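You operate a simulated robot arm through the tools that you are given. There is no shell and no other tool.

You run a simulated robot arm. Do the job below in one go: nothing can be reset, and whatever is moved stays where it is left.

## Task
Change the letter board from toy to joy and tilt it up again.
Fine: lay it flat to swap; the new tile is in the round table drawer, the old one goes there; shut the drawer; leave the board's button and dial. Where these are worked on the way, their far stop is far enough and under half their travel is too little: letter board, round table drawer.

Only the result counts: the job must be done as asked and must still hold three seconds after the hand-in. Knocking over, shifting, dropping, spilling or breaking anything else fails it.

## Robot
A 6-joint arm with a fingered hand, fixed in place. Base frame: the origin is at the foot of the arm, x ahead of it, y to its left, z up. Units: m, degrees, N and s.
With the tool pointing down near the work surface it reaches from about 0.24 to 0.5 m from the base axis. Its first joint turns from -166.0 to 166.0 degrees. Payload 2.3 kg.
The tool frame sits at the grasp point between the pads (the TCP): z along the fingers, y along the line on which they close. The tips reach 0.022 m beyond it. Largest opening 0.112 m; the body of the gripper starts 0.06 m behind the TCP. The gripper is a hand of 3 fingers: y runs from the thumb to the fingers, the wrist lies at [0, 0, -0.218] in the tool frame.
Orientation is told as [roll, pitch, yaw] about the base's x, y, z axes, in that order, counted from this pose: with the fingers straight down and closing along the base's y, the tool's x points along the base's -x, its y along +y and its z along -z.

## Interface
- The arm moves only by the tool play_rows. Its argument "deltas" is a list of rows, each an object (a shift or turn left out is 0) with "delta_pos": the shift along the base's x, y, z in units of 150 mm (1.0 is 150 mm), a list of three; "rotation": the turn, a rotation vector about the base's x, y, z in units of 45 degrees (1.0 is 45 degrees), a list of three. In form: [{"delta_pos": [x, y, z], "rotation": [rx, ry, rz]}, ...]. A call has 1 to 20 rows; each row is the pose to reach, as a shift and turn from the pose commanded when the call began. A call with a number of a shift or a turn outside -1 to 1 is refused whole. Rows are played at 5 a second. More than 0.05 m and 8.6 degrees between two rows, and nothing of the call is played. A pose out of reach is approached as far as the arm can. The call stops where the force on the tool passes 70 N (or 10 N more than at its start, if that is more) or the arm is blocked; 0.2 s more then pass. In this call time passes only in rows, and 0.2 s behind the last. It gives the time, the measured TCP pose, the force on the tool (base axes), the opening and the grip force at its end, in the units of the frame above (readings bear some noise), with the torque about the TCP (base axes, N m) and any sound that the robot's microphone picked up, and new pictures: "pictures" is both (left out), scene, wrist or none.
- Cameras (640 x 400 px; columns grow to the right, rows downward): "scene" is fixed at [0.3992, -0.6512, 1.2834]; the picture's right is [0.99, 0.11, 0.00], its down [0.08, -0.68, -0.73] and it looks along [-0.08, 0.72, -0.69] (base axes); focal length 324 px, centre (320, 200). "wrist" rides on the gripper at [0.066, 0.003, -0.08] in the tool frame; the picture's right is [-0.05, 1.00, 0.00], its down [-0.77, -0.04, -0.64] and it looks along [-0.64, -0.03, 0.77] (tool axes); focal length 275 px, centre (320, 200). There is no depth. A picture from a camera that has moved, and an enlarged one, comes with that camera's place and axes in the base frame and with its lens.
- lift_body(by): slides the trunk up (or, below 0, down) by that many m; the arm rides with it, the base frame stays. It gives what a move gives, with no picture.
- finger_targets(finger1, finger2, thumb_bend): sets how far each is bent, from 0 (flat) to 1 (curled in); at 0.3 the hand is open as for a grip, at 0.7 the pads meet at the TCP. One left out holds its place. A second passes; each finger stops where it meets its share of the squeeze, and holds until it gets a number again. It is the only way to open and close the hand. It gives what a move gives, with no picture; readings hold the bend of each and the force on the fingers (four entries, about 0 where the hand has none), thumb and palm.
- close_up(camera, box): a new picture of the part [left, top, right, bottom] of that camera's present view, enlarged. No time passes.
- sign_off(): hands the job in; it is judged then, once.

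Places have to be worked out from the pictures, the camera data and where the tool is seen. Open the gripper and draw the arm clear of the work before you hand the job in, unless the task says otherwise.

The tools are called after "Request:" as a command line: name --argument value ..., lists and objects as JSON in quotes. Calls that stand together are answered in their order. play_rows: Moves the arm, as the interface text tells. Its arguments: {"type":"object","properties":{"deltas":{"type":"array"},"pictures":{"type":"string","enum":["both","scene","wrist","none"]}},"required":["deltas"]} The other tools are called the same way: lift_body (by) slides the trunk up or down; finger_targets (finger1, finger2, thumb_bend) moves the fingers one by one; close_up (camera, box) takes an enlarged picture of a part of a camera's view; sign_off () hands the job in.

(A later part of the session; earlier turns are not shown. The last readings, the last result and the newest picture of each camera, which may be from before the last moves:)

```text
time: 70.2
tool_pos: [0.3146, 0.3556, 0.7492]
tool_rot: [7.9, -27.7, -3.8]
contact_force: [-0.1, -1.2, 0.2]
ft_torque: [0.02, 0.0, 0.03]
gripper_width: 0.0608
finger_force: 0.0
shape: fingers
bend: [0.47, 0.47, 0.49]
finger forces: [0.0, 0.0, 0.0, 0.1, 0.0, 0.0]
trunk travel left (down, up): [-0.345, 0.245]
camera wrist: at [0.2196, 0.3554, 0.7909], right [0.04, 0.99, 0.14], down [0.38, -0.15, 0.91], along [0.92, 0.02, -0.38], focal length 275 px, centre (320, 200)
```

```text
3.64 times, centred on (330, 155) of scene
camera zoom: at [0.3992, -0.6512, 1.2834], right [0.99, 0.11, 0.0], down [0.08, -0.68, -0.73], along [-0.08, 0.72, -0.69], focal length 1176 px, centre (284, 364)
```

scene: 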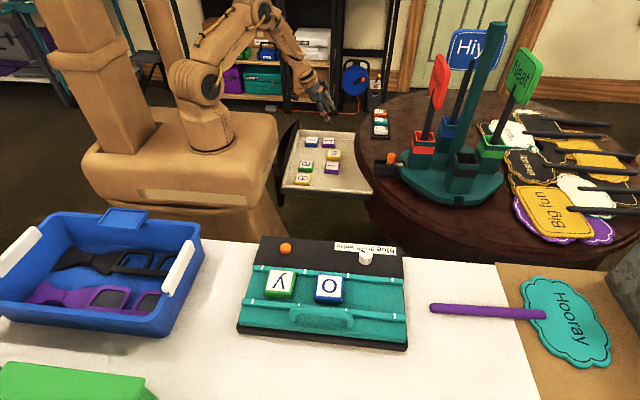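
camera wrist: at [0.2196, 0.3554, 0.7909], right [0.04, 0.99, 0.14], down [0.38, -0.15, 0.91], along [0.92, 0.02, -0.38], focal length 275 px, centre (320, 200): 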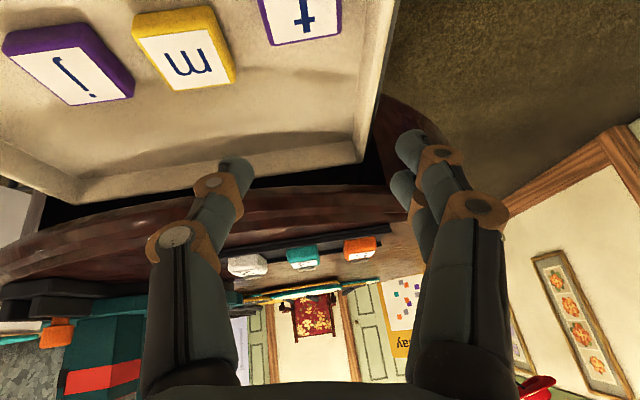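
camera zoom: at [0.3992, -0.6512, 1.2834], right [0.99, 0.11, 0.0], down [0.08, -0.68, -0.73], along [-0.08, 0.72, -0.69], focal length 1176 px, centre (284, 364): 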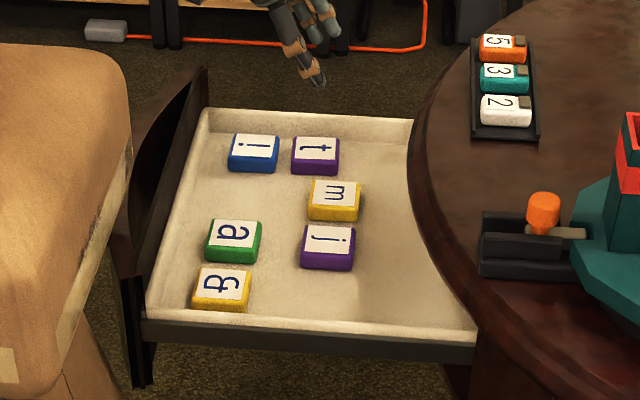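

t is nicely in the drawer. Now for j: I set fingers to 0.49 and thumb to 0.47 and move over above j at the same height to measure it.

Request:
finger_targets --finger1 0.49 --finger2 0.49 --thumb_bend 0.47

Request:
play_rows --deltas '[{"delta_pos": [-0.02, -0.25, 0.0]}, {"delta_pos": [-0.04, -0.5, 0.0]}, {"delta_pos": [-0.06, -0.75, -0.05]}, {"delta_pos": [-0.07, -1.0, -0.1]}]' --pictures "both"

Request:
close_up --camera "wrist" --box '[160, 0, 480, 200]'

Request:
close_up --camera "scene" --box '[290, 120, 370, 200]'

```text
time: 71.2
tool_pos: [0.3151, 0.357, 0.749]
tool_rot: [7.9, -27.7, -3.9]
contact_force: [-0.2, -0.8, -0.1]
ft_torque: [0.01, -0.01, 0.02]
gripper_width: 0.0607
finger_force: 0.1
shape: fingers
bend: [0.49, 0.49, 0.47]
finger forces: [0.0, 0.0, 0.0, 0.0, 0.0, 0.0]
trunk travel left (down, up): [-0.345, 0.245]
```

```text
time: 72.2
tool_pos: [0.3024, 0.208, 0.7328]
tool_rot: [7.9, -27.6, -3.7]
contact_force: [-0.8, 0.1, 0.5]
ft_torque: [0.0, -0.02, -0.03]
gripper_width: 0.0608
finger_force: 0.1
shape: fingers
bend: [0.49, 0.49, 0.47]
finger forces: [0.0, 0.1, 0.1, 0.0, 0.0, 0.0]
trunk travel left (down, up): [-0.345, 0.245]
camera wrist: at [0.2084, 0.2073, 0.7735], right [0.04, 0.99, 0.14], down [0.38, -0.15, 0.91], along [0.92, 0.01, -0.39], focal length 275 px, centre (320, 200)
```

scene: 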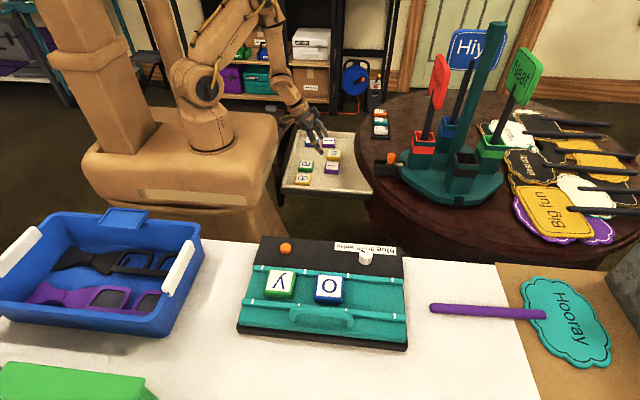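
wrist: 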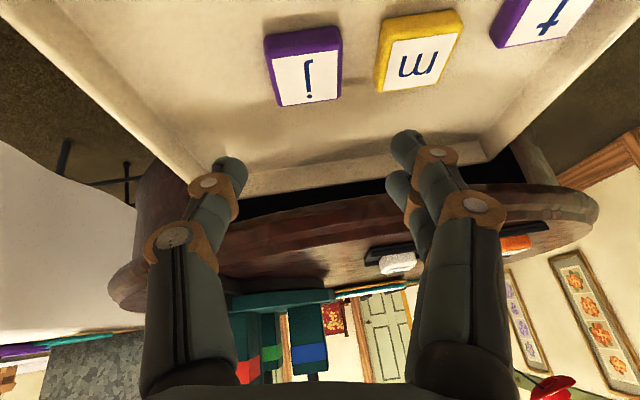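

```text
2.00 times, centred on (320, 100) of wrist
camera zoom: at [0.2084, 0.2073, 0.7735], right [0.04, 0.99, 0.14], down [0.38, -0.15, 0.91], along [0.92, 0.01, -0.39], focal length 551 px, centre (320, 400)
```

zoom: 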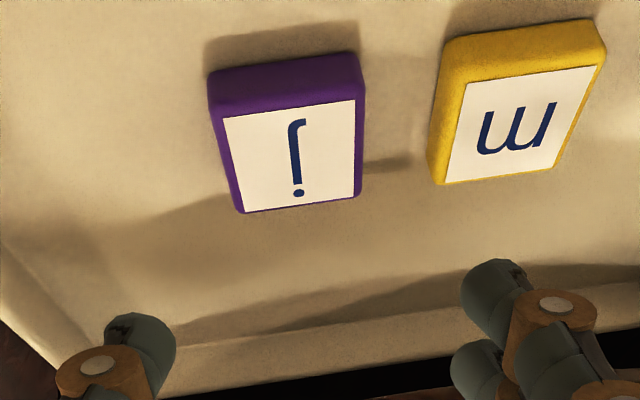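

```text
5.00 times, centred on (330, 160) of scene
camera zoom: at [0.3992, -0.6512, 1.2834], right [0.99, 0.11, 0.0], down [0.08, -0.68, -0.73], along [-0.08, 0.72, -0.69], focal length 1618 px, centre (270, 400)
```

zoom: 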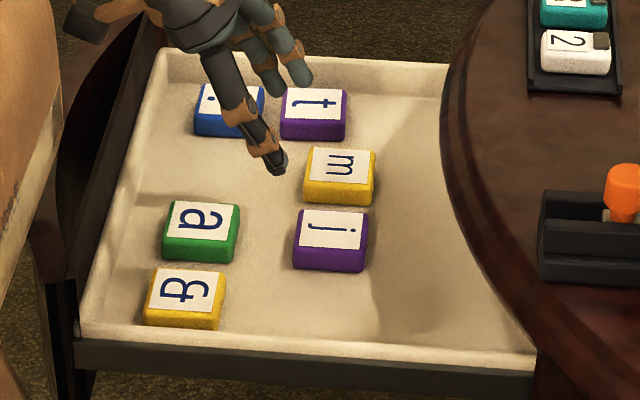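

Combining both views, j's top centre is about (0.349, 0.214, 0.625). I advance to 3 cm short of the grasp, matching the relative pose I used for t, and compare the picture.

Request:
play_rows --deltas '[{"delta_pos": [0.06, 0.0, -0.16]}, {"delta_pos": [0.115, 0.003, -0.32]}, {"delta_pos": [0.174, 0.005, -0.479]}]' --pictures "wrist"

Request:
close_up --camera "wrist" --box '[160, 20, 480, 220]'

Request:
close_up --camera "scene" --box '[290, 120, 370, 200]'

```text
time: 73.0
tool_pos: [0.3298, 0.2084, 0.6603]
tool_rot: [7.9, -27.9, -3.8]
contact_force: [0.1, 0.3, -0.1]
ft_torque: [-0.03, -0.02, 0.02]
gripper_width: 0.0605
finger_force: 0.1
shape: fingers
bend: [0.49, 0.49, 0.47]
finger forces: [0.1, 0.1, 0.0, 0.0, 0.0, 0.0]
trunk travel left (down, up): [-0.345, 0.245]
camera wrist: at [0.2351, 0.2077, 0.7014], right [0.04, 0.99, 0.14], down [0.38, -0.15, 0.91], along [0.92, 0.02, -0.38], focal length 275 px, centre (320, 200)
```

wrist: 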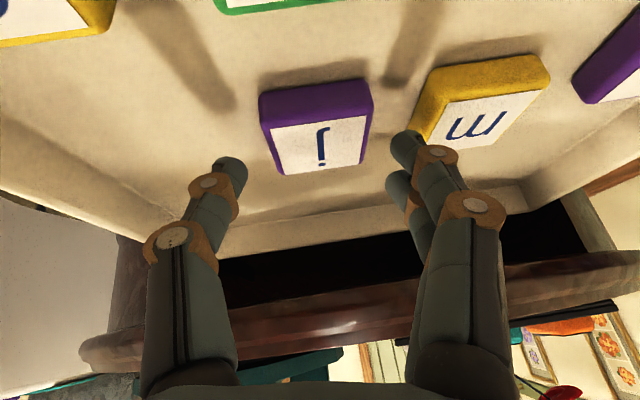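

```text
2.00 times, centred on (320, 120) of wrist
camera zoom: at [0.2351, 0.2077, 0.7014], right [0.04, 0.99, 0.14], down [0.38, -0.15, 0.91], along [0.92, 0.02, -0.38], focal length 551 px, centre (320, 360)
```

zoom: 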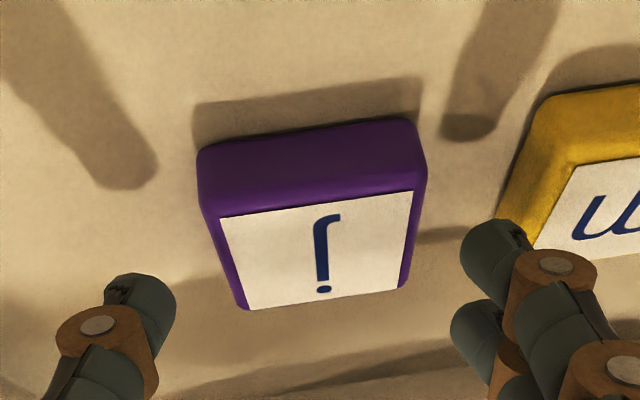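

```text
5.00 times, centred on (330, 160) of scene
camera zoom: at [0.3992, -0.6512, 1.2834], right [0.99, 0.11, 0.0], down [0.08, -0.68, -0.73], along [-0.08, 0.72, -0.69], focal length 1618 px, centre (270, 400)
```

zoom: 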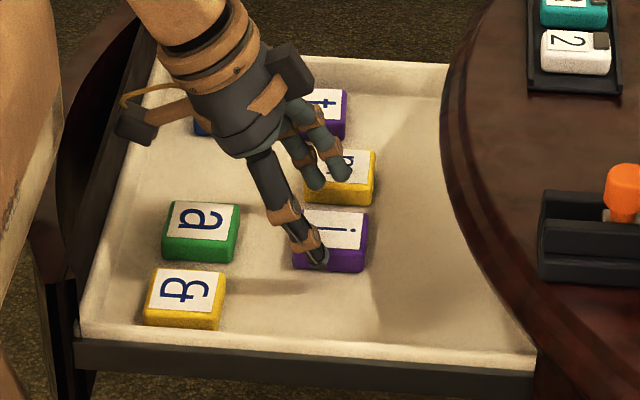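

j appears at the same place in the picture as t did at the same stage, so the relative pose is right. I go in the final 2 cm.

Request:
play_rows --deltas '[{"delta_pos": [0.025, 0.004, -0.043]}, {"delta_pos": [0.05, 0.008, -0.086]}, {"delta_pos": [0.073, 0.0115, -0.125]}]' --pictures "wrist"

Request:
close_up --camera "wrist" --box '[160, 20, 480, 220]'

```text
time: 73.8
tool_pos: [0.3416, 0.2099, 0.6429]
tool_rot: [7.8, -27.7, -3.8]
contact_force: [0.8, 0.7, -0.1]
ft_torque: [-0.01, -0.05, 0.0]
gripper_width: 0.0609
finger_force: 0.1
shape: fingers
bend: [0.49, 0.49, 0.47]
finger forces: [0.0, 0.0, 0.0, 0.0, 0.0, 0.1]
trunk travel left (down, up): [-0.345, 0.245]
camera wrist: at [0.2461, 0.2097, 0.6841], right [0.04, 0.99, 0.14], down [0.38, -0.15, 0.91], along [0.92, 0.02, -0.38], focal length 275 px, centre (320, 200)
```

wrist: 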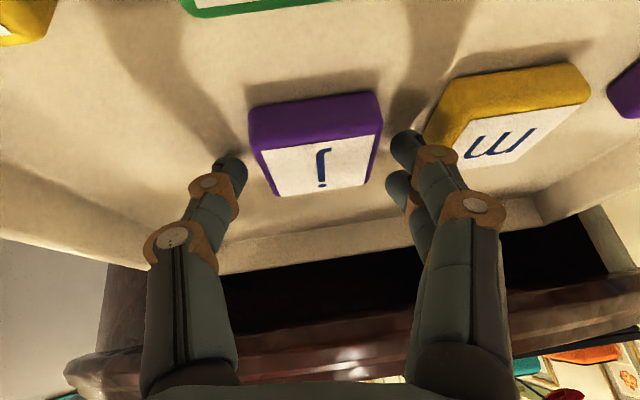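

```text
2.00 times, centred on (320, 120) of wrist
camera zoom: at [0.2461, 0.2097, 0.6841], right [0.04, 0.99, 0.14], down [0.38, -0.15, 0.91], along [0.92, 0.02, -0.38], focal length 551 px, centre (320, 360)
```

zoom: 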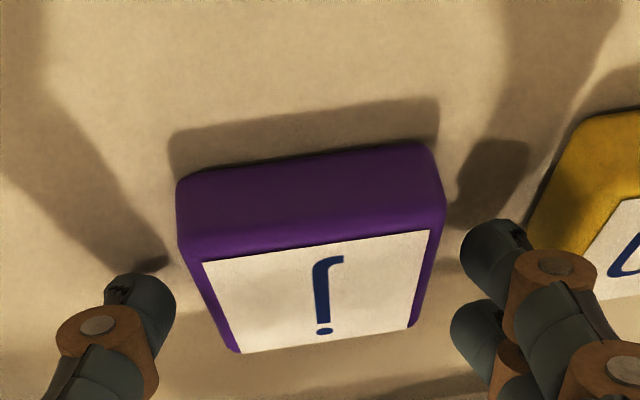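

Request:
play_rows --deltas '[{"delta_pos": [0.006, 0.001, -0.012]}]' --pictures "none"

```text
time: 74.2
tool_pos: [0.3423, 0.2112, 0.6411]
tool_rot: [8.0, -27.7, -3.7]
contact_force: [0.0, 0.3, 1.2]
ft_torque: [-0.07, 0.02, -0.01]
gripper_width: 0.0611
finger_force: 0.6
shape: fingers
bend: [0.49, 0.49, 0.47]
finger forces: [0.0, 0.0, 0.0, 0.0, 1.2, 0.0]
trunk travel left (down, up): [-0.345, 0.245]
```

The thumb just touches the floor. I close on j, using the lower finger and thumb for the main grip and keeping finger 2 from riding over the top edge.

Request:
finger_targets --finger1 0.6 --finger2 0.56 --thumb_bend 0.6

Request:
close_up --camera "wrist" --box '[160, 20, 480, 220]'

```text
time: 75.2
tool_pos: [0.3429, 0.2116, 0.6417]
tool_rot: [7.8, -27.7, -3.8]
contact_force: [-0.5, -0.5, -0.3]
ft_torque: [0.02, -0.04, -0.02]
gripper_width: 0.0438
finger_force: 5.4
shape: fingers
bend: [0.55, 0.54, 0.57]
finger forces: [4.0, 1.6, 0.1, 0.0, 5.5, 0.0]
trunk travel left (down, up): [-0.345, 0.245]
```

```text
2.00 times, centred on (320, 120) of wrist
camera zoom: at [0.2469, 0.2102, 0.6824], right [0.04, 0.99, 0.14], down [0.38, -0.15, 0.91], along [0.92, 0.02, -0.38], focal length 551 px, centre (320, 360)
```

zoom: 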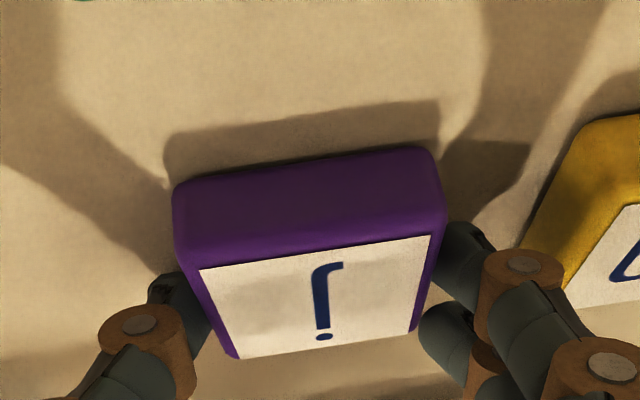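

The grip on j is good (4.0 / 1.6 / 5.5 N). I lift it straight up.

Request:
play_rows --deltas '[{"delta_pos": [0, 0, 0.06]}, {"delta_pos": [0, 0, 0.15]}, {"delta_pos": [0, 0, 0.3]}, {"delta_pos": [0, 0, 0.5]}]' --pictures "both"

Request:
close_up --camera "scene" --box '[270, 100, 390, 210]'

```text
time: 76.2
tool_pos: [0.3417, 0.2112, 0.7164]
tool_rot: [7.9, -27.7, -3.7]
contact_force: [-1.0, 0.1, -0.4]
ft_torque: [0.05, 0.01, -0.01]
gripper_width: 0.0437
finger_force: 5.2
shape: fingers
bend: [0.55, 0.54, 0.57]
finger forces: [4.0, 1.3, 0.0, 0.0, 5.3, 0.1]
trunk travel left (down, up): [-0.345, 0.245]
camera wrist: at [0.2469, 0.2099, 0.7575], right [0.04, 0.99, 0.14], down [0.38, -0.15, 0.91], along [0.92, 0.02, -0.38], focal length 275 px, centre (320, 200)
```

scene: 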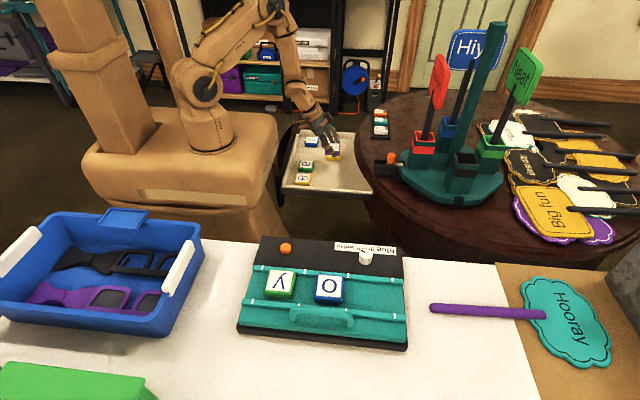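
wrist: 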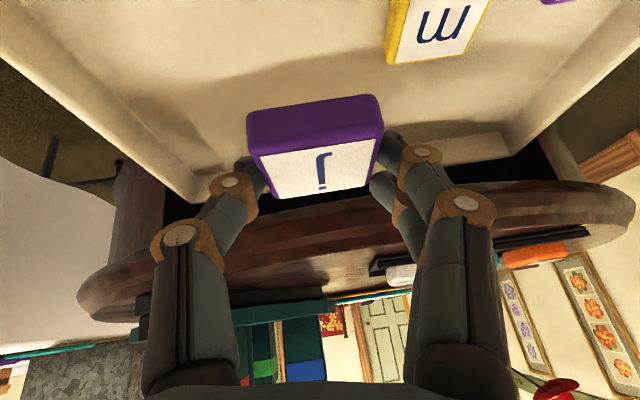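

```text
3.64 times, centred on (330, 155) of scene
camera zoom: at [0.3992, -0.6512, 1.2834], right [0.99, 0.11, 0.0], down [0.08, -0.68, -0.73], along [-0.08, 0.72, -0.69], focal length 1176 px, centre (284, 364)
```

zoom: 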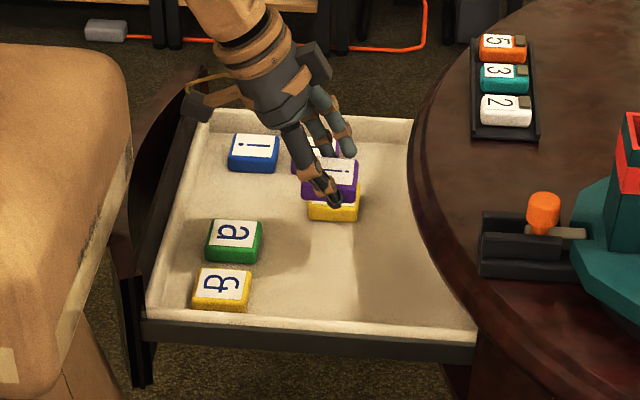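

j is firmly in hand with its letter the same way round as t was. I fly back to the board: up first, then swing with two -45° turns along the route that worked before.

Request:
play_rows --deltas '[{"delta_pos": [0.05, -0.1, 0.25]}, {"delta_pos": [0.1, -0.25, 0.5]}, {"delta_pos": [0.15, -0.45, 0.75]}, {"delta_pos": [0.2, -0.65, 1.0]}]' --pictures "none"

Request:
play_rows --deltas '[{"delta_pos": [0.0, -0.25, 0.2]}, {"delta_pos": [0.03, -0.5, 0.4]}, {"delta_pos": [0.06, -0.75, 0.55]}]' --pictures "none"

Request:
play_rows --deltas '[{"delta_pos": [0.0, -0.15, 0], "rotation": [0, 0, -0.16]}, {"delta_pos": [0.0, -0.3, 0], "rotation": [0, 0, -0.33]}, {"delta_pos": [0.0, -0.45, 0], "rotation": [0, 0, -0.5]}, {"delta_pos": [0.0, -0.6, 0], "rotation": [0, 0, -0.67]}, {"delta_pos": [0.0, -0.77, 0], "rotation": [0, 0, -0.84]}, {"delta_pos": [0.0, -0.9, 0], "rotation": [0, 0, -1.0]}]' --pictures "wrist"

```text
time: 77.2
tool_pos: [0.3721, 0.1109, 0.8652]
tool_rot: [8.0, -28.0, -3.9]
contact_force: [0.0, 0.7, -0.4]
ft_torque: [-0.01, -0.02, -0.01]
gripper_width: 0.0434
finger_force: 5.3
shape: fingers
bend: [0.55, 0.54, 0.57]
finger forces: [3.9, 1.0, 0.1, 0.0, 5.1, 0.0]
trunk travel left (down, up): [-0.345, 0.245]
```

```text
time: 78.0
tool_pos: [0.3783, -0.0022, 0.9491]
tool_rot: [8.2, -27.8, -3.9]
contact_force: [-0.9, -0.4, -0.1]
ft_torque: [0.01, -0.01, 0.01]
gripper_width: 0.0431
finger_force: 4.9
shape: fingers
bend: [0.55, 0.54, 0.57]
finger forces: [3.8, 0.9, 0.0, 0.0, 4.9, 0.0]
trunk travel left (down, up): [-0.345, 0.245]
```

```text
time: 79.3
tool_pos: [0.3823, -0.1345, 0.9475]
tool_rot: [7.9, -27.8, -48.9]
contact_force: [-0.3, 0.5, -0.7]
ft_torque: [0.01, -0.01, 0.01]
gripper_width: 0.0432
finger_force: 5.3
shape: fingers
bend: [0.55, 0.54, 0.57]
finger forces: [4.1, 0.7, 0.1, 0.0, 4.7, 0.1]
trunk travel left (down, up): [-0.345, 0.245]
camera wrist: at [0.3135, -0.0666, 0.9881], right [0.73, 0.67, 0.14], down [0.16, -0.38, 0.91], along [0.66, -0.64, -0.38], focal length 275 px, centre (320, 200)
```

wrist: 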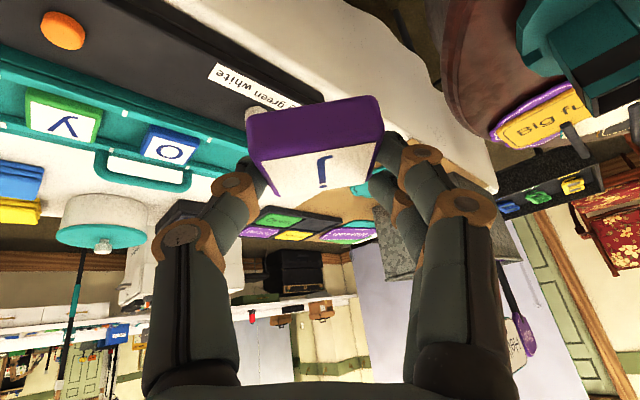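

j is still held well; the board with its empty slot is in view. I make the last turn and go to the retreat point above the board, then look closely.

Request:
play_rows --deltas '[{"delta_pos": [0.06, -0.15, 0], "rotation": [0, 0, -0.16]}, {"delta_pos": [0.13, -0.3, 0], "rotation": [0, 0, -0.33]}, {"delta_pos": [0.2, -0.46, 0], "rotation": [0, 0, -0.5]}, {"delta_pos": [0.27, -0.62, 0], "rotation": [0, 0, -0.67]}, {"delta_pos": [0.33, -0.79, 0], "rotation": [0, 0, -0.84]}, {"delta_pos": [0.395, -0.96, 0], "rotation": [0, 0, -1.0]}]' --pictures "none"

Request:
play_rows --deltas '[{"delta_pos": [0.02, -0.12, -0.15]}, {"delta_pos": [0.04, -0.25, -0.3]}, {"delta_pos": [0.06, -0.4, -0.5]}]' --pictures "both"

Request:
close_up --camera "wrist" --box '[160, 20, 480, 220]'

Request:
close_up --camera "scene" --box '[270, 190, 430, 320]'

```text
time: 80.8
tool_pos: [0.4408, -0.2775, 0.9475]
tool_rot: [7.8, -27.7, -93.9]
contact_force: [0.6, -0.1, -0.2]
ft_torque: [0.04, 0.03, 0.0]
gripper_width: 0.0431
finger_force: 4.5
shape: fingers
bend: [0.55, 0.55, 0.57]
finger forces: [4.3, 0.5, 0.0, 0.1, 4.7, 0.0]
trunk travel left (down, up): [-0.345, 0.245]
```

```text
time: 81.5
tool_pos: [0.45, -0.3396, 0.8735]
tool_rot: [7.9, -27.7, -93.8]
contact_force: [0.0, 0.6, -0.9]
ft_torque: [-0.01, 0.0, -0.01]
gripper_width: 0.0429
finger_force: 5.0
shape: fingers
bend: [0.55, 0.55, 0.57]
finger forces: [4.3, 0.4, 0.0, 0.0, 4.6, 0.0]
trunk travel left (down, up): [-0.345, 0.245]
camera wrist: at [0.4486, -0.2419, 0.9143], right [0.99, -0.04, 0.14], down [-0.15, -0.38, 0.91], along [0.02, -0.92, -0.38], focal length 275 px, centre (320, 200)
```

scene: 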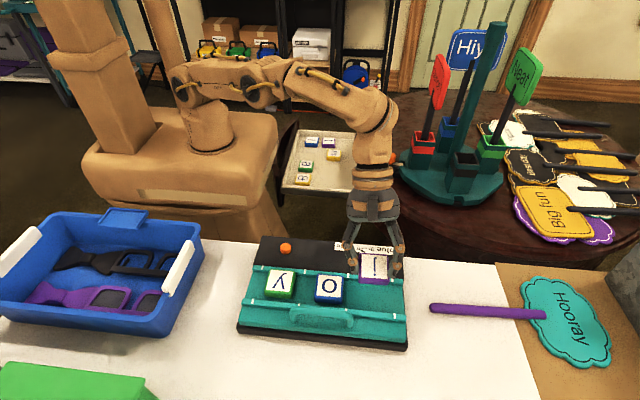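
wrist: 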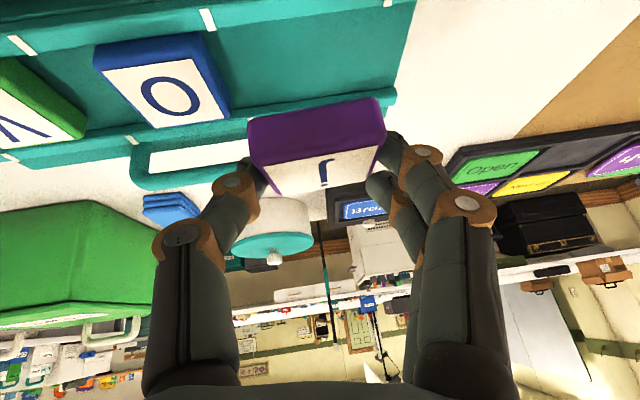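

```text
2.00 times, centred on (320, 120) of wrist
camera zoom: at [0.4486, -0.2419, 0.9143], right [0.99, -0.04, 0.14], down [-0.15, -0.38, 0.91], along [0.02, -0.92, -0.38], focal length 551 px, centre (320, 360)
```

zoom: 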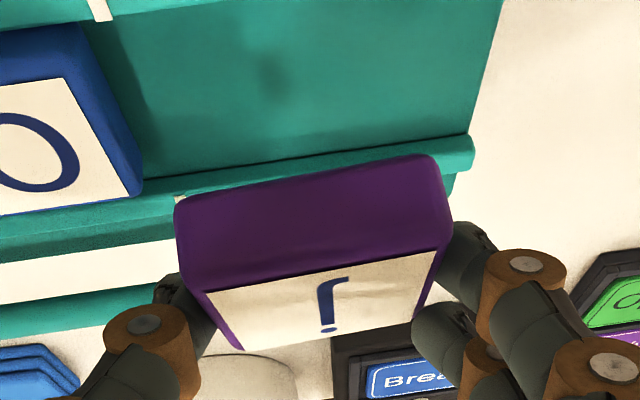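

```text
3.08 times, centred on (350, 255) of scene
camera zoom: at [0.3992, -0.6512, 1.2834], right [0.99, 0.11, 0.0], down [0.08, -0.68, -0.73], along [-0.08, 0.72, -0.69], focal length 995 px, centre (228, 31)
```

zoom: 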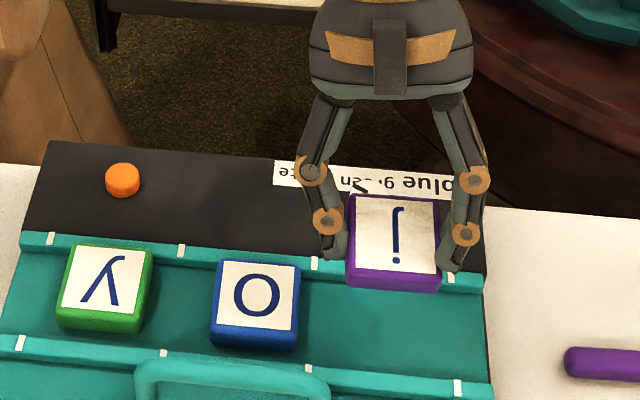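

j's tile has drooped slightly toward -y in the grip but is secure, and its dot faces -y as needed. Its centre is at about (0.452, -0.35), right above the empty cell; I lower to just above the panel.

Request:
play_rows --deltas '[{"delta_pos": [0, -0.005, -0.08]}, {"delta_pos": [0, -0.01, -0.16]}, {"delta_pos": [0, -0.015, -0.24]}, {"delta_pos": [0, -0.02, -0.31]}]' --pictures "wrist"

Request:
close_up --camera "wrist" --box '[160, 20, 480, 220]'

Request:
close_up --camera "scene" --box '[300, 215, 430, 325]'

```text
time: 82.5
tool_pos: [0.4491, -0.342, 0.8254]
tool_rot: [7.9, -27.7, -93.7]
contact_force: [-0.8, 0.3, -0.5]
ft_torque: [0.02, -0.01, 0.03]
gripper_width: 0.0429
finger_force: 4.8
shape: fingers
bend: [0.55, 0.55, 0.57]
finger forces: [4.3, 0.4, 0.1, 0.0, 4.6, 0.0]
trunk travel left (down, up): [-0.345, 0.245]
camera wrist: at [0.4487, -0.2454, 0.8671], right [0.99, -0.04, 0.14], down [-0.15, -0.38, 0.91], along [0.02, -0.92, -0.38], focal length 275 px, centre (320, 200)
```

wrist: 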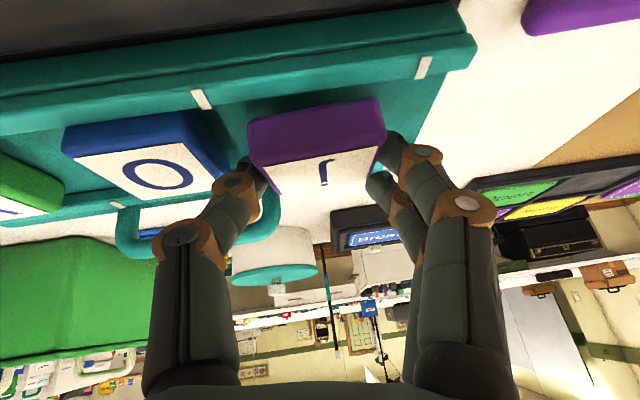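

```text
2.00 times, centred on (320, 120) of wrist
camera zoom: at [0.4487, -0.2454, 0.8671], right [0.99, -0.04, 0.14], down [-0.15, -0.38, 0.91], along [0.02, -0.92, -0.38], focal length 551 px, centre (320, 360)
```

zoom: 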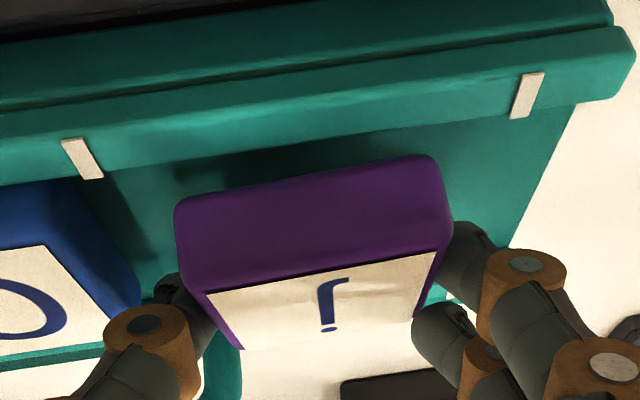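

```text
3.64 times, centred on (365, 270) of scene
camera zoom: at [0.3992, -0.6512, 1.2834], right [0.99, 0.11, 0.0], down [0.08, -0.68, -0.73], along [-0.08, 0.72, -0.69], focal length 1176 px, centre (156, -54)
```

zoom: 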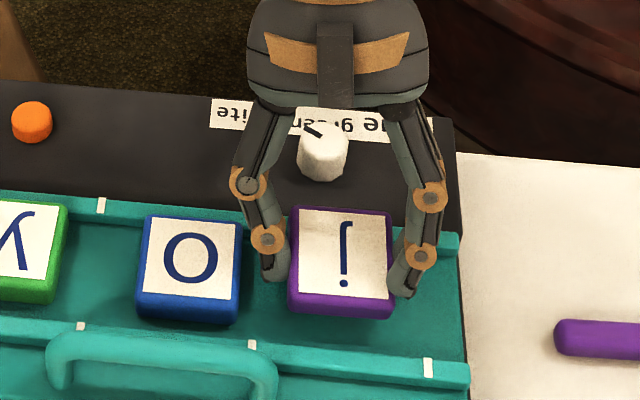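

j is centred between the cell ticks and about 1 cm above the panel. I lower gently until contact.

Request:
play_rows --deltas '[{"delta_pos": [0, 0, -0.025]}, {"delta_pos": [0, 0, -0.05]}]' --pictures "none"

Request:
play_rows --deltas '[{"delta_pos": [0, 0, -0.015]}, {"delta_pos": [0, 0, -0.022]}]' --pictures "wrist"

Request:
close_up --camera "scene" --box '[300, 215, 430, 325]'

```text
time: 83.2
tool_pos: [0.4489, -0.3425, 0.8184]
tool_rot: [8.0, -27.8, -93.8]
contact_force: [-1.4, -0.5, -0.4]
ft_torque: [0.02, -0.02, -0.04]
gripper_width: 0.0433
finger_force: 3.8
shape: fingers
bend: [0.55, 0.56, 0.57]
finger forces: [4.3, 0.2, 0.0, 0.1, 4.5, 0.1]
trunk travel left (down, up): [-0.345, 0.245]
```

```text
time: 83.8
tool_pos: [0.4476, -0.3407, 0.8169]
tool_rot: [8.2, -27.8, -93.9]
contact_force: [0.0, -1.9, 10.3]
ft_torque: [-0.15, -0.2, -0.03]
gripper_width: 0.0431
finger_force: 7.9
shape: fingers
bend: [0.55, 0.56, 0.58]
finger forces: [4.5, 6.0, 0.0, 0.0, 4.4, 0.0]
trunk travel left (down, up): [-0.345, 0.245]
camera wrist: at [0.4476, -0.2448, 0.8574], right [0.99, -0.04, 0.15], down [-0.15, -0.38, 0.91], along [0.02, -0.92, -0.38], focal length 275 px, centre (320, 200)
```

wrist: 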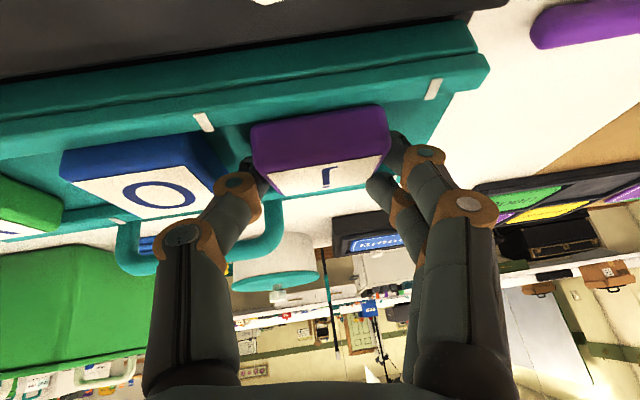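

```text
3.64 times, centred on (365, 270) of scene
camera zoom: at [0.3992, -0.6512, 1.2834], right [0.99, 0.11, 0.0], down [0.08, -0.68, -0.73], along [-0.08, 0.72, -0.69], focal length 1176 px, centre (156, -54)
```

zoom: 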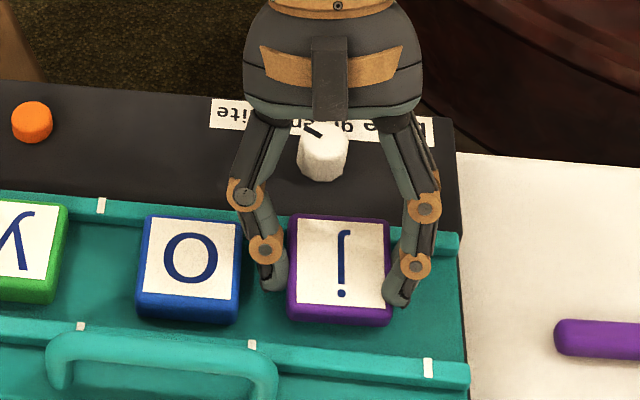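

j is on the panel in its cell, with 10 N of contact. I ease up 1.5 mm and release gently.

Request:
play_rows --deltas '[{"delta_pos": [0, 0, 0.012]}]' --pictures "none"

Request:
finger_targets --finger1 0.48 --finger2 0.48 --thumb_bend 0.5

Request:
close_up --camera "wrist" --box '[160, 20, 480, 220]'

Request:
close_up --camera "scene" --box '[300, 215, 430, 325]'

```text
time: 84.2
tool_pos: [0.4494, -0.3411, 0.8176]
tool_rot: [8.0, -27.7, -93.7]
contact_force: [-0.6, -2.3, 3.3]
ft_torque: [-0.08, -0.1, -0.06]
gripper_width: 0.0427
finger_force: 6.0
shape: fingers
bend: [0.55, 0.56, 0.58]
finger forces: [4.2, 3.0, 0.1, 0.1, 4.7, 0.1]
trunk travel left (down, up): [-0.345, 0.245]
```

```text
time: 85.2
tool_pos: [0.449, -0.341, 0.8179]
tool_rot: [7.8, -27.7, -93.8]
contact_force: [0.1, 0.7, -0.2]
ft_torque: [0.01, -0.03, -0.02]
gripper_width: 0.057
finger_force: 0.0
shape: fingers
bend: [0.48, 0.48, 0.5]
finger forces: [0.0, 0.0, 0.1, 0.0, 0.0, 0.0]
trunk travel left (down, up): [-0.345, 0.245]
```

```text
2.00 times, centred on (320, 120) of wrist
camera zoom: at [0.4485, -0.2448, 0.8584], right [0.99, -0.04, 0.14], down [-0.15, -0.38, 0.91], along [0.02, -0.92, -0.38], focal length 551 px, centre (320, 360)
```

zoom: 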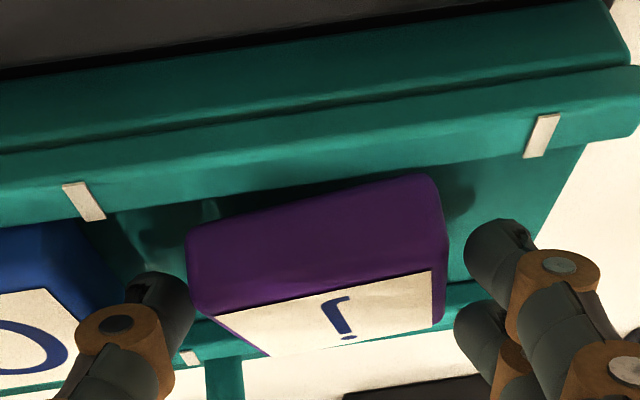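

```text
3.64 times, centred on (365, 270) of scene
camera zoom: at [0.3992, -0.6512, 1.2834], right [0.99, 0.11, 0.0], down [0.08, -0.68, -0.73], along [-0.08, 0.72, -0.69], focal length 1176 px, centre (156, -54)
```

zoom: 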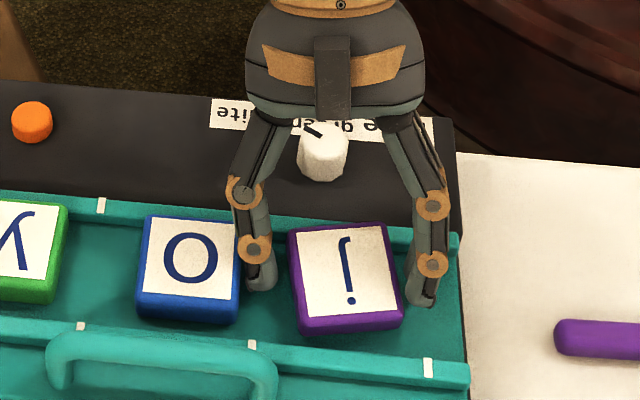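

The tile twisted about 10° on release and its +y edge seems to be resting on the rail. I'll regrip it squarely: lower 2.5 mm, bring both fingers in evenly to square the side, then clamp with the thumb.

Request:
play_rows --deltas '[{"delta_pos": [0, 0, -0.017]}]' --pictures "none"

Request:
finger_targets --finger1 0.54 --finger2 0.54 --thumb_bend 0.5

Request:
finger_targets --finger1 0.55 --finger2 0.55 --thumb_bend 0.6

Request:
close_up --camera "wrist" --box '[160, 20, 480, 220]'

Request:
close_up --camera "scene" --box '[300, 215, 430, 325]'

```text
time: 85.5
tool_pos: [0.4499, -0.3417, 0.8153]
tool_rot: [7.9, -27.7, -93.7]
contact_force: [0.1, 0.9, 0.5]
ft_torque: [0.0, 0.02, -0.03]
gripper_width: 0.0574
finger_force: 0.0
shape: fingers
bend: [0.48, 0.48, 0.5]
finger forces: [0.0, 0.1, 0.1, 0.0, 0.0, 0.1]
trunk travel left (down, up): [-0.345, 0.245]
```

```text
time: 86.5
tool_pos: [0.4497, -0.3422, 0.8145]
tool_rot: [7.9, -27.8, -93.8]
contact_force: [-0.6, 0.5, 0.0]
ft_torque: [0.03, -0.01, 0.01]
gripper_width: 0.0499
finger_force: 0.0
shape: fingers
bend: [0.54, 0.54, 0.5]
finger forces: [0.0, 0.0, 0.1, 0.0, 0.1, 0.0]
trunk travel left (down, up): [-0.345, 0.245]
```

```text
time: 87.5
tool_pos: [0.4497, -0.3416, 0.8147]
tool_rot: [7.8, -27.8, -93.9]
contact_force: [-0.3, 0.1, -0.6]
ft_torque: [0.02, -0.02, 0.0]
gripper_width: 0.0438
finger_force: 4.5
shape: fingers
bend: [0.53, 0.52, 0.57]
finger forces: [1.7, 2.3, 0.0, 0.1, 4.1, 0.1]
trunk travel left (down, up): [-0.345, 0.245]
```

```text
2.00 times, centred on (320, 120) of wrist
camera zoom: at [0.4488, -0.2449, 0.8562], right [0.99, -0.04, 0.14], down [-0.15, -0.38, 0.91], along [0.02, -0.92, -0.38], focal length 551 px, centre (320, 360)
```

zoom: 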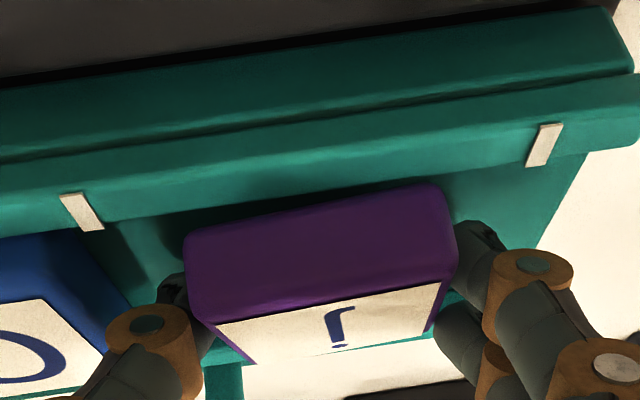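

```text
3.64 times, centred on (365, 270) of scene
camera zoom: at [0.3992, -0.6512, 1.2834], right [0.99, 0.11, 0.0], down [0.08, -0.68, -0.73], along [-0.08, 0.72, -0.69], focal length 1176 px, centre (156, -54)
```

zoom: 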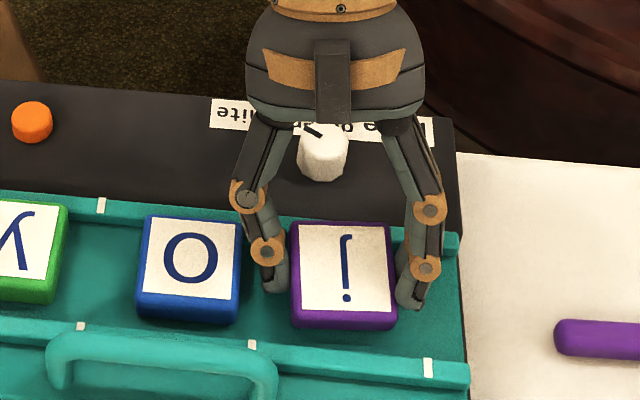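

The grip is now square and balanced; the tile is pitched because its +y edge sits on the rail's edge, so it must go about 8 mm further to -y. I lift 6 mm, shift -8 mm in y and lower again.

Request:
play_rows --deltas '[{"delta_pos": [0, 0, 0.025]}, {"delta_pos": [0, 0, 0.045]}, {"delta_pos": [0, -0.027, 0.045]}, {"delta_pos": [0, -0.053, 0.045]}]' --pictures "none"

Request:
close_up --camera "scene" --box '[300, 215, 430, 325]'

Request:
close_up --camera "wrist" --box '[160, 20, 480, 220]'

```text
time: 88.5
tool_pos: [0.4486, -0.3506, 0.8211]
tool_rot: [7.9, -27.8, -93.8]
contact_force: [0.9, -0.3, -1.2]
ft_torque: [0.01, 0.0, -0.04]
gripper_width: 0.0439
finger_force: 4.1
shape: fingers
bend: [0.53, 0.52, 0.57]
finger forces: [1.7, 2.3, 0.0, 0.0, 4.1, 0.0]
trunk travel left (down, up): [-0.345, 0.245]
```

```text
3.64 times, centred on (365, 270) of scene
camera zoom: at [0.3992, -0.6512, 1.2834], right [0.99, 0.11, 0.0], down [0.08, -0.68, -0.73], along [-0.08, 0.72, -0.69], focal length 1176 px, centre (156, -54)
```

zoom: 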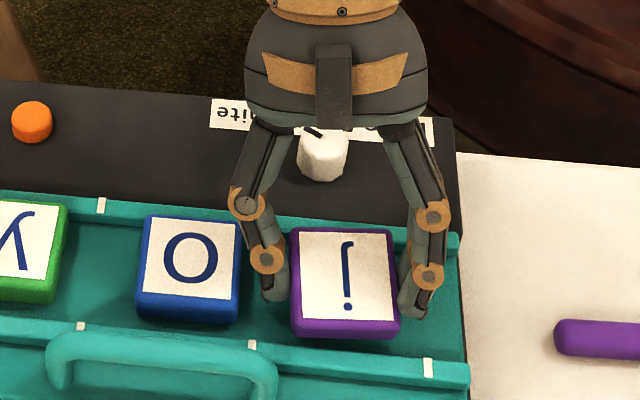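

```text
2.00 times, centred on (320, 120) of wrist
camera zoom: at [0.4485, -0.2531, 0.863], right [0.99, -0.04, 0.14], down [-0.15, -0.38, 0.91], along [0.02, -0.92, -0.38], focal length 551 px, centre (320, 360)
```

zoom: 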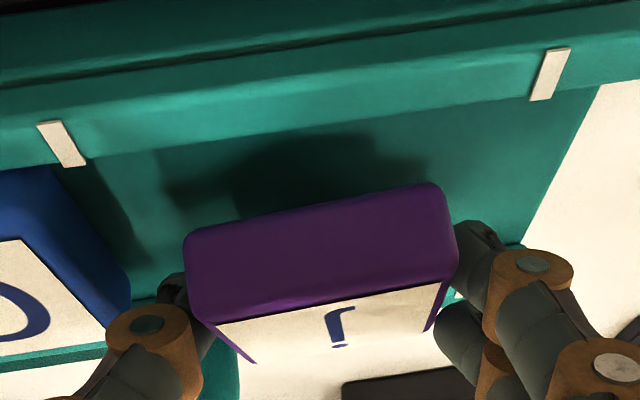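

The tile now hangs clear of the +y rail. I lower it 6 mm to the panel, then release by opening only the thumb first so that it does not twist.

Request:
play_rows --deltas '[{"delta_pos": [0, 0, -0.02]}, {"delta_pos": [0, 0, -0.04]}]' --pictures "none"

Request:
finger_targets --thumb_bend 0.51

Request:
close_up --camera "scene" --box '[300, 215, 430, 325]'

Request:
close_up --camera "wrist" --box '[160, 20, 480, 220]'

```text
time: 89.2
tool_pos: [0.4492, -0.3486, 0.8159]
tool_rot: [7.9, -27.7, -93.7]
contact_force: [-0.7, 0.6, -0.2]
ft_torque: [0.03, -0.02, 0.03]
gripper_width: 0.0442
finger_force: 4.0
shape: fingers
bend: [0.53, 0.52, 0.57]
finger forces: [1.7, 2.3, 0.0, 0.1, 4.1, 0.0]
trunk travel left (down, up): [-0.345, 0.245]
```

```text
time: 90.2
tool_pos: [0.4503, -0.3484, 0.8161]
tool_rot: [8.0, -27.7, -93.8]
contact_force: [-0.5, -0.6, 0.0]
ft_torque: [-0.02, 0.01, 0.01]
gripper_width: 0.0474
finger_force: 0.4
shape: fingers
bend: [0.55, 0.55, 0.51]
finger forces: [0.1, 0.1, 0.0, 0.0, 0.1, 0.0]
trunk travel left (down, up): [-0.345, 0.245]
```

```text
3.64 times, centred on (365, 270) of scene
camera zoom: at [0.3992, -0.6512, 1.2834], right [0.99, 0.11, 0.0], down [0.08, -0.68, -0.73], along [-0.08, 0.72, -0.69], focal length 1176 px, centre (156, -54)
```

zoom: 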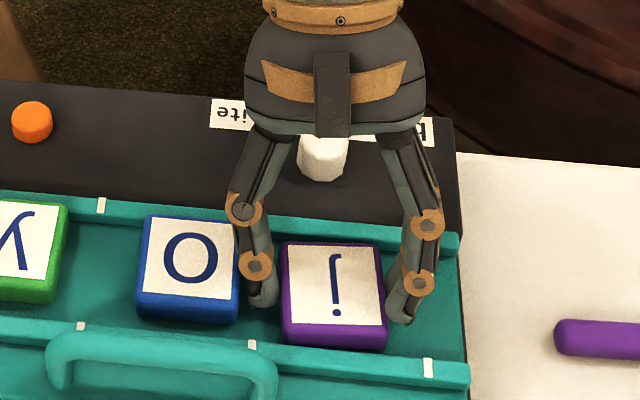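

```text
2.00 times, centred on (320, 120) of wrist
camera zoom: at [0.4486, -0.2525, 0.8568], right [0.99, -0.04, 0.14], down [-0.15, -0.38, 0.91], along [0.02, -0.92, -0.38], focal length 551 px, centre (320, 360)
```

zoom: 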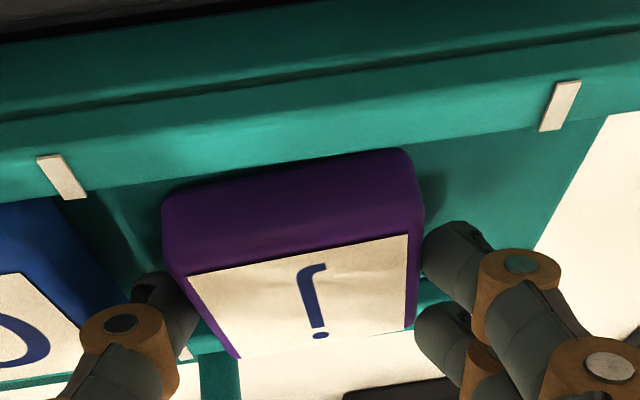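

j has dropped flat into its slot, upright for the reader. While here, I use the thumb's opening motion to nudge the o tile back about 7 mm to its cell centre, and open the fingers a little.

Request:
finger_targets --finger1 0.48 --finger2 0.48 --thumb_bend 0.44

Request:
close_up --camera "scene" --box '[300, 215, 430, 325]'

Request:
close_up --camera "wrist" --box '[160, 20, 480, 220]'

```text
time: 91.2
tool_pos: [0.4489, -0.3491, 0.8161]
tool_rot: [8.0, -27.6, -93.9]
contact_force: [0.5, -0.3, -0.2]
ft_torque: [0.0, 0.0, -0.04]
gripper_width: 0.0659
finger_force: 0.3
shape: fingers
bend: [0.48, 0.48, 0.44]
finger forces: [0.1, 0.0, 0.0, 0.0, 0.1, 0.1]
trunk travel left (down, up): [-0.345, 0.245]
```

```text
3.64 times, centred on (365, 270) of scene
camera zoom: at [0.3992, -0.6512, 1.2834], right [0.99, 0.11, 0.0], down [0.08, -0.68, -0.73], along [-0.08, 0.72, -0.69], focal length 1176 px, centre (156, -54)
```

zoom: 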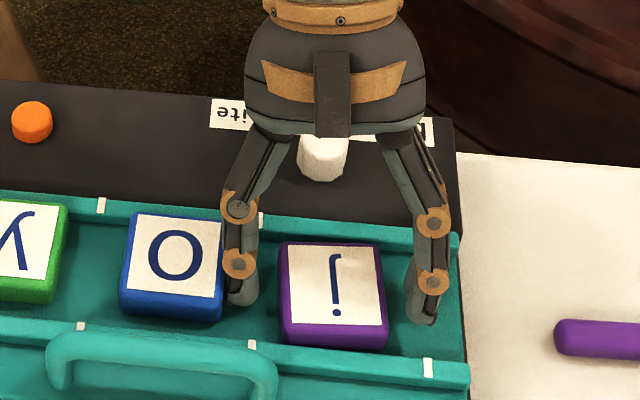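

```text
2.00 times, centred on (320, 120) of wrist
camera zoom: at [0.4486, -0.2525, 0.8568], right [0.99, -0.04, 0.14], down [-0.15, -0.38, 0.91], along [0.02, -0.92, -0.38], focal length 551 px, centre (320, 360)
```

zoom: 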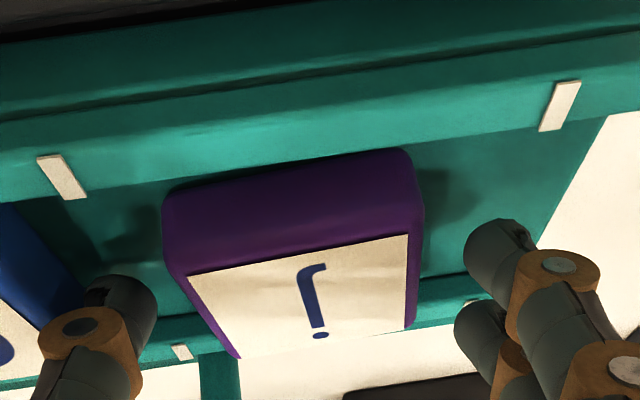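

o is back centred in its cell and j lies flat in its cell. I retreat along the finger direction, away from the board, and check the result.

Request:
play_rows --deltas '[{"delta_pos": [-0.01, 0.04, 0.12]}, {"delta_pos": [-0.03, 0.12, 0.27]}, {"delta_pos": [-0.06, 0.25, 0.45]}, {"delta_pos": [-0.1, 0.4, 0.7]}]' --pictures "both"

Request:
close_up --camera "scene" --box '[230, 220, 420, 360]'

Request:
close_up --camera "wrist" --box '[100, 0, 460, 220]'

```text
time: 92.2
tool_pos: [0.4334, -0.2898, 0.9208]
tool_rot: [7.9, -27.7, -93.8]
contact_force: [-0.2, 0.0, 0.0]
ft_torque: [0.01, -0.01, 0.01]
gripper_width: 0.0661
finger_force: 0.1
shape: fingers
bend: [0.48, 0.48, 0.44]
finger forces: [0.0, 0.0, 0.0, 0.1, 0.0, 0.0]
trunk travel left (down, up): [-0.345, 0.245]
camera wrist: at [0.4325, -0.1929, 0.962], right [0.99, -0.04, 0.14], down [-0.15, -0.38, 0.91], along [0.02, -0.92, -0.38], focal length 275 px, centre (320, 200)
```

scene: 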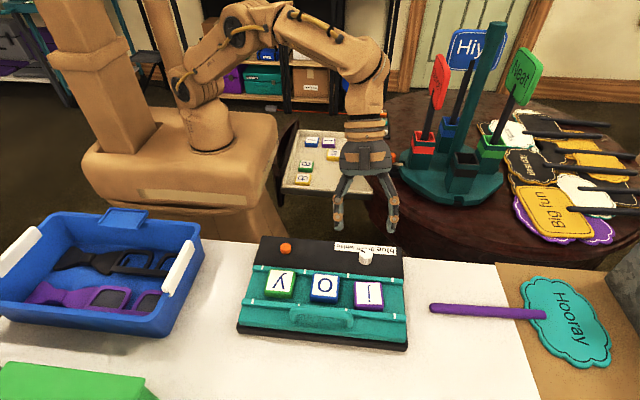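
wrist: 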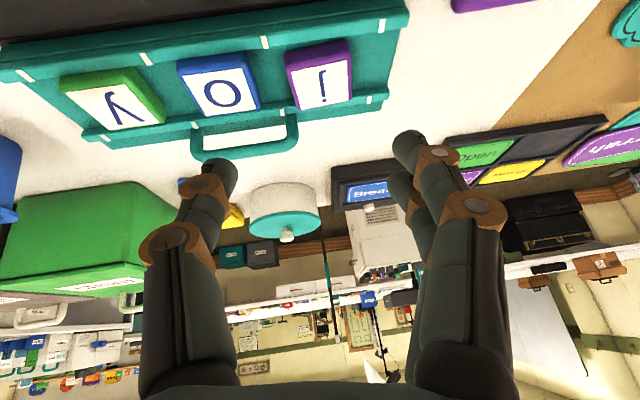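

```text
2.86 times, centred on (325, 290) of scene
camera zoom: at [0.3992, -0.6512, 1.2834], right [0.99, 0.11, 0.0], down [0.08, -0.68, -0.73], along [-0.08, 0.72, -0.69], focal length 924 px, centre (306, -57)
```

zoom: 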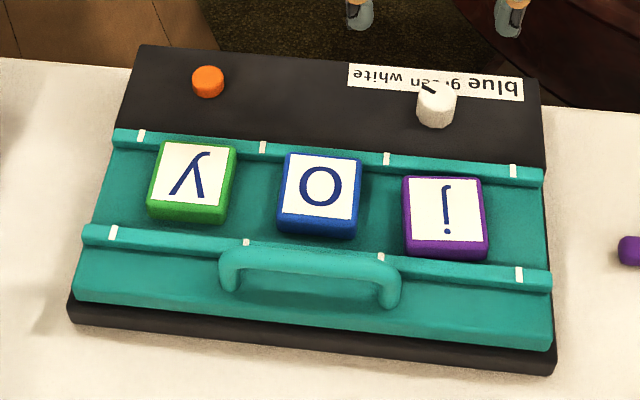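

```text
1.78 times, centred on (280, 110) of wrist
camera zoom: at [0.4325, -0.1929, 0.962], right [0.99, -0.04, 0.14], down [-0.15, -0.38, 0.91], along [0.02, -0.92, -0.38], focal length 489 px, centre (391, 360)
```

zoom: 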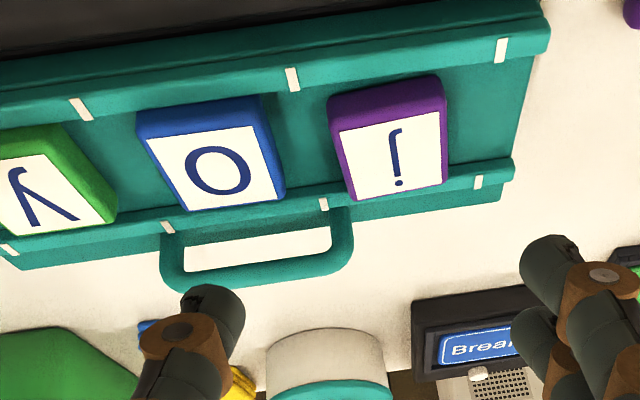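

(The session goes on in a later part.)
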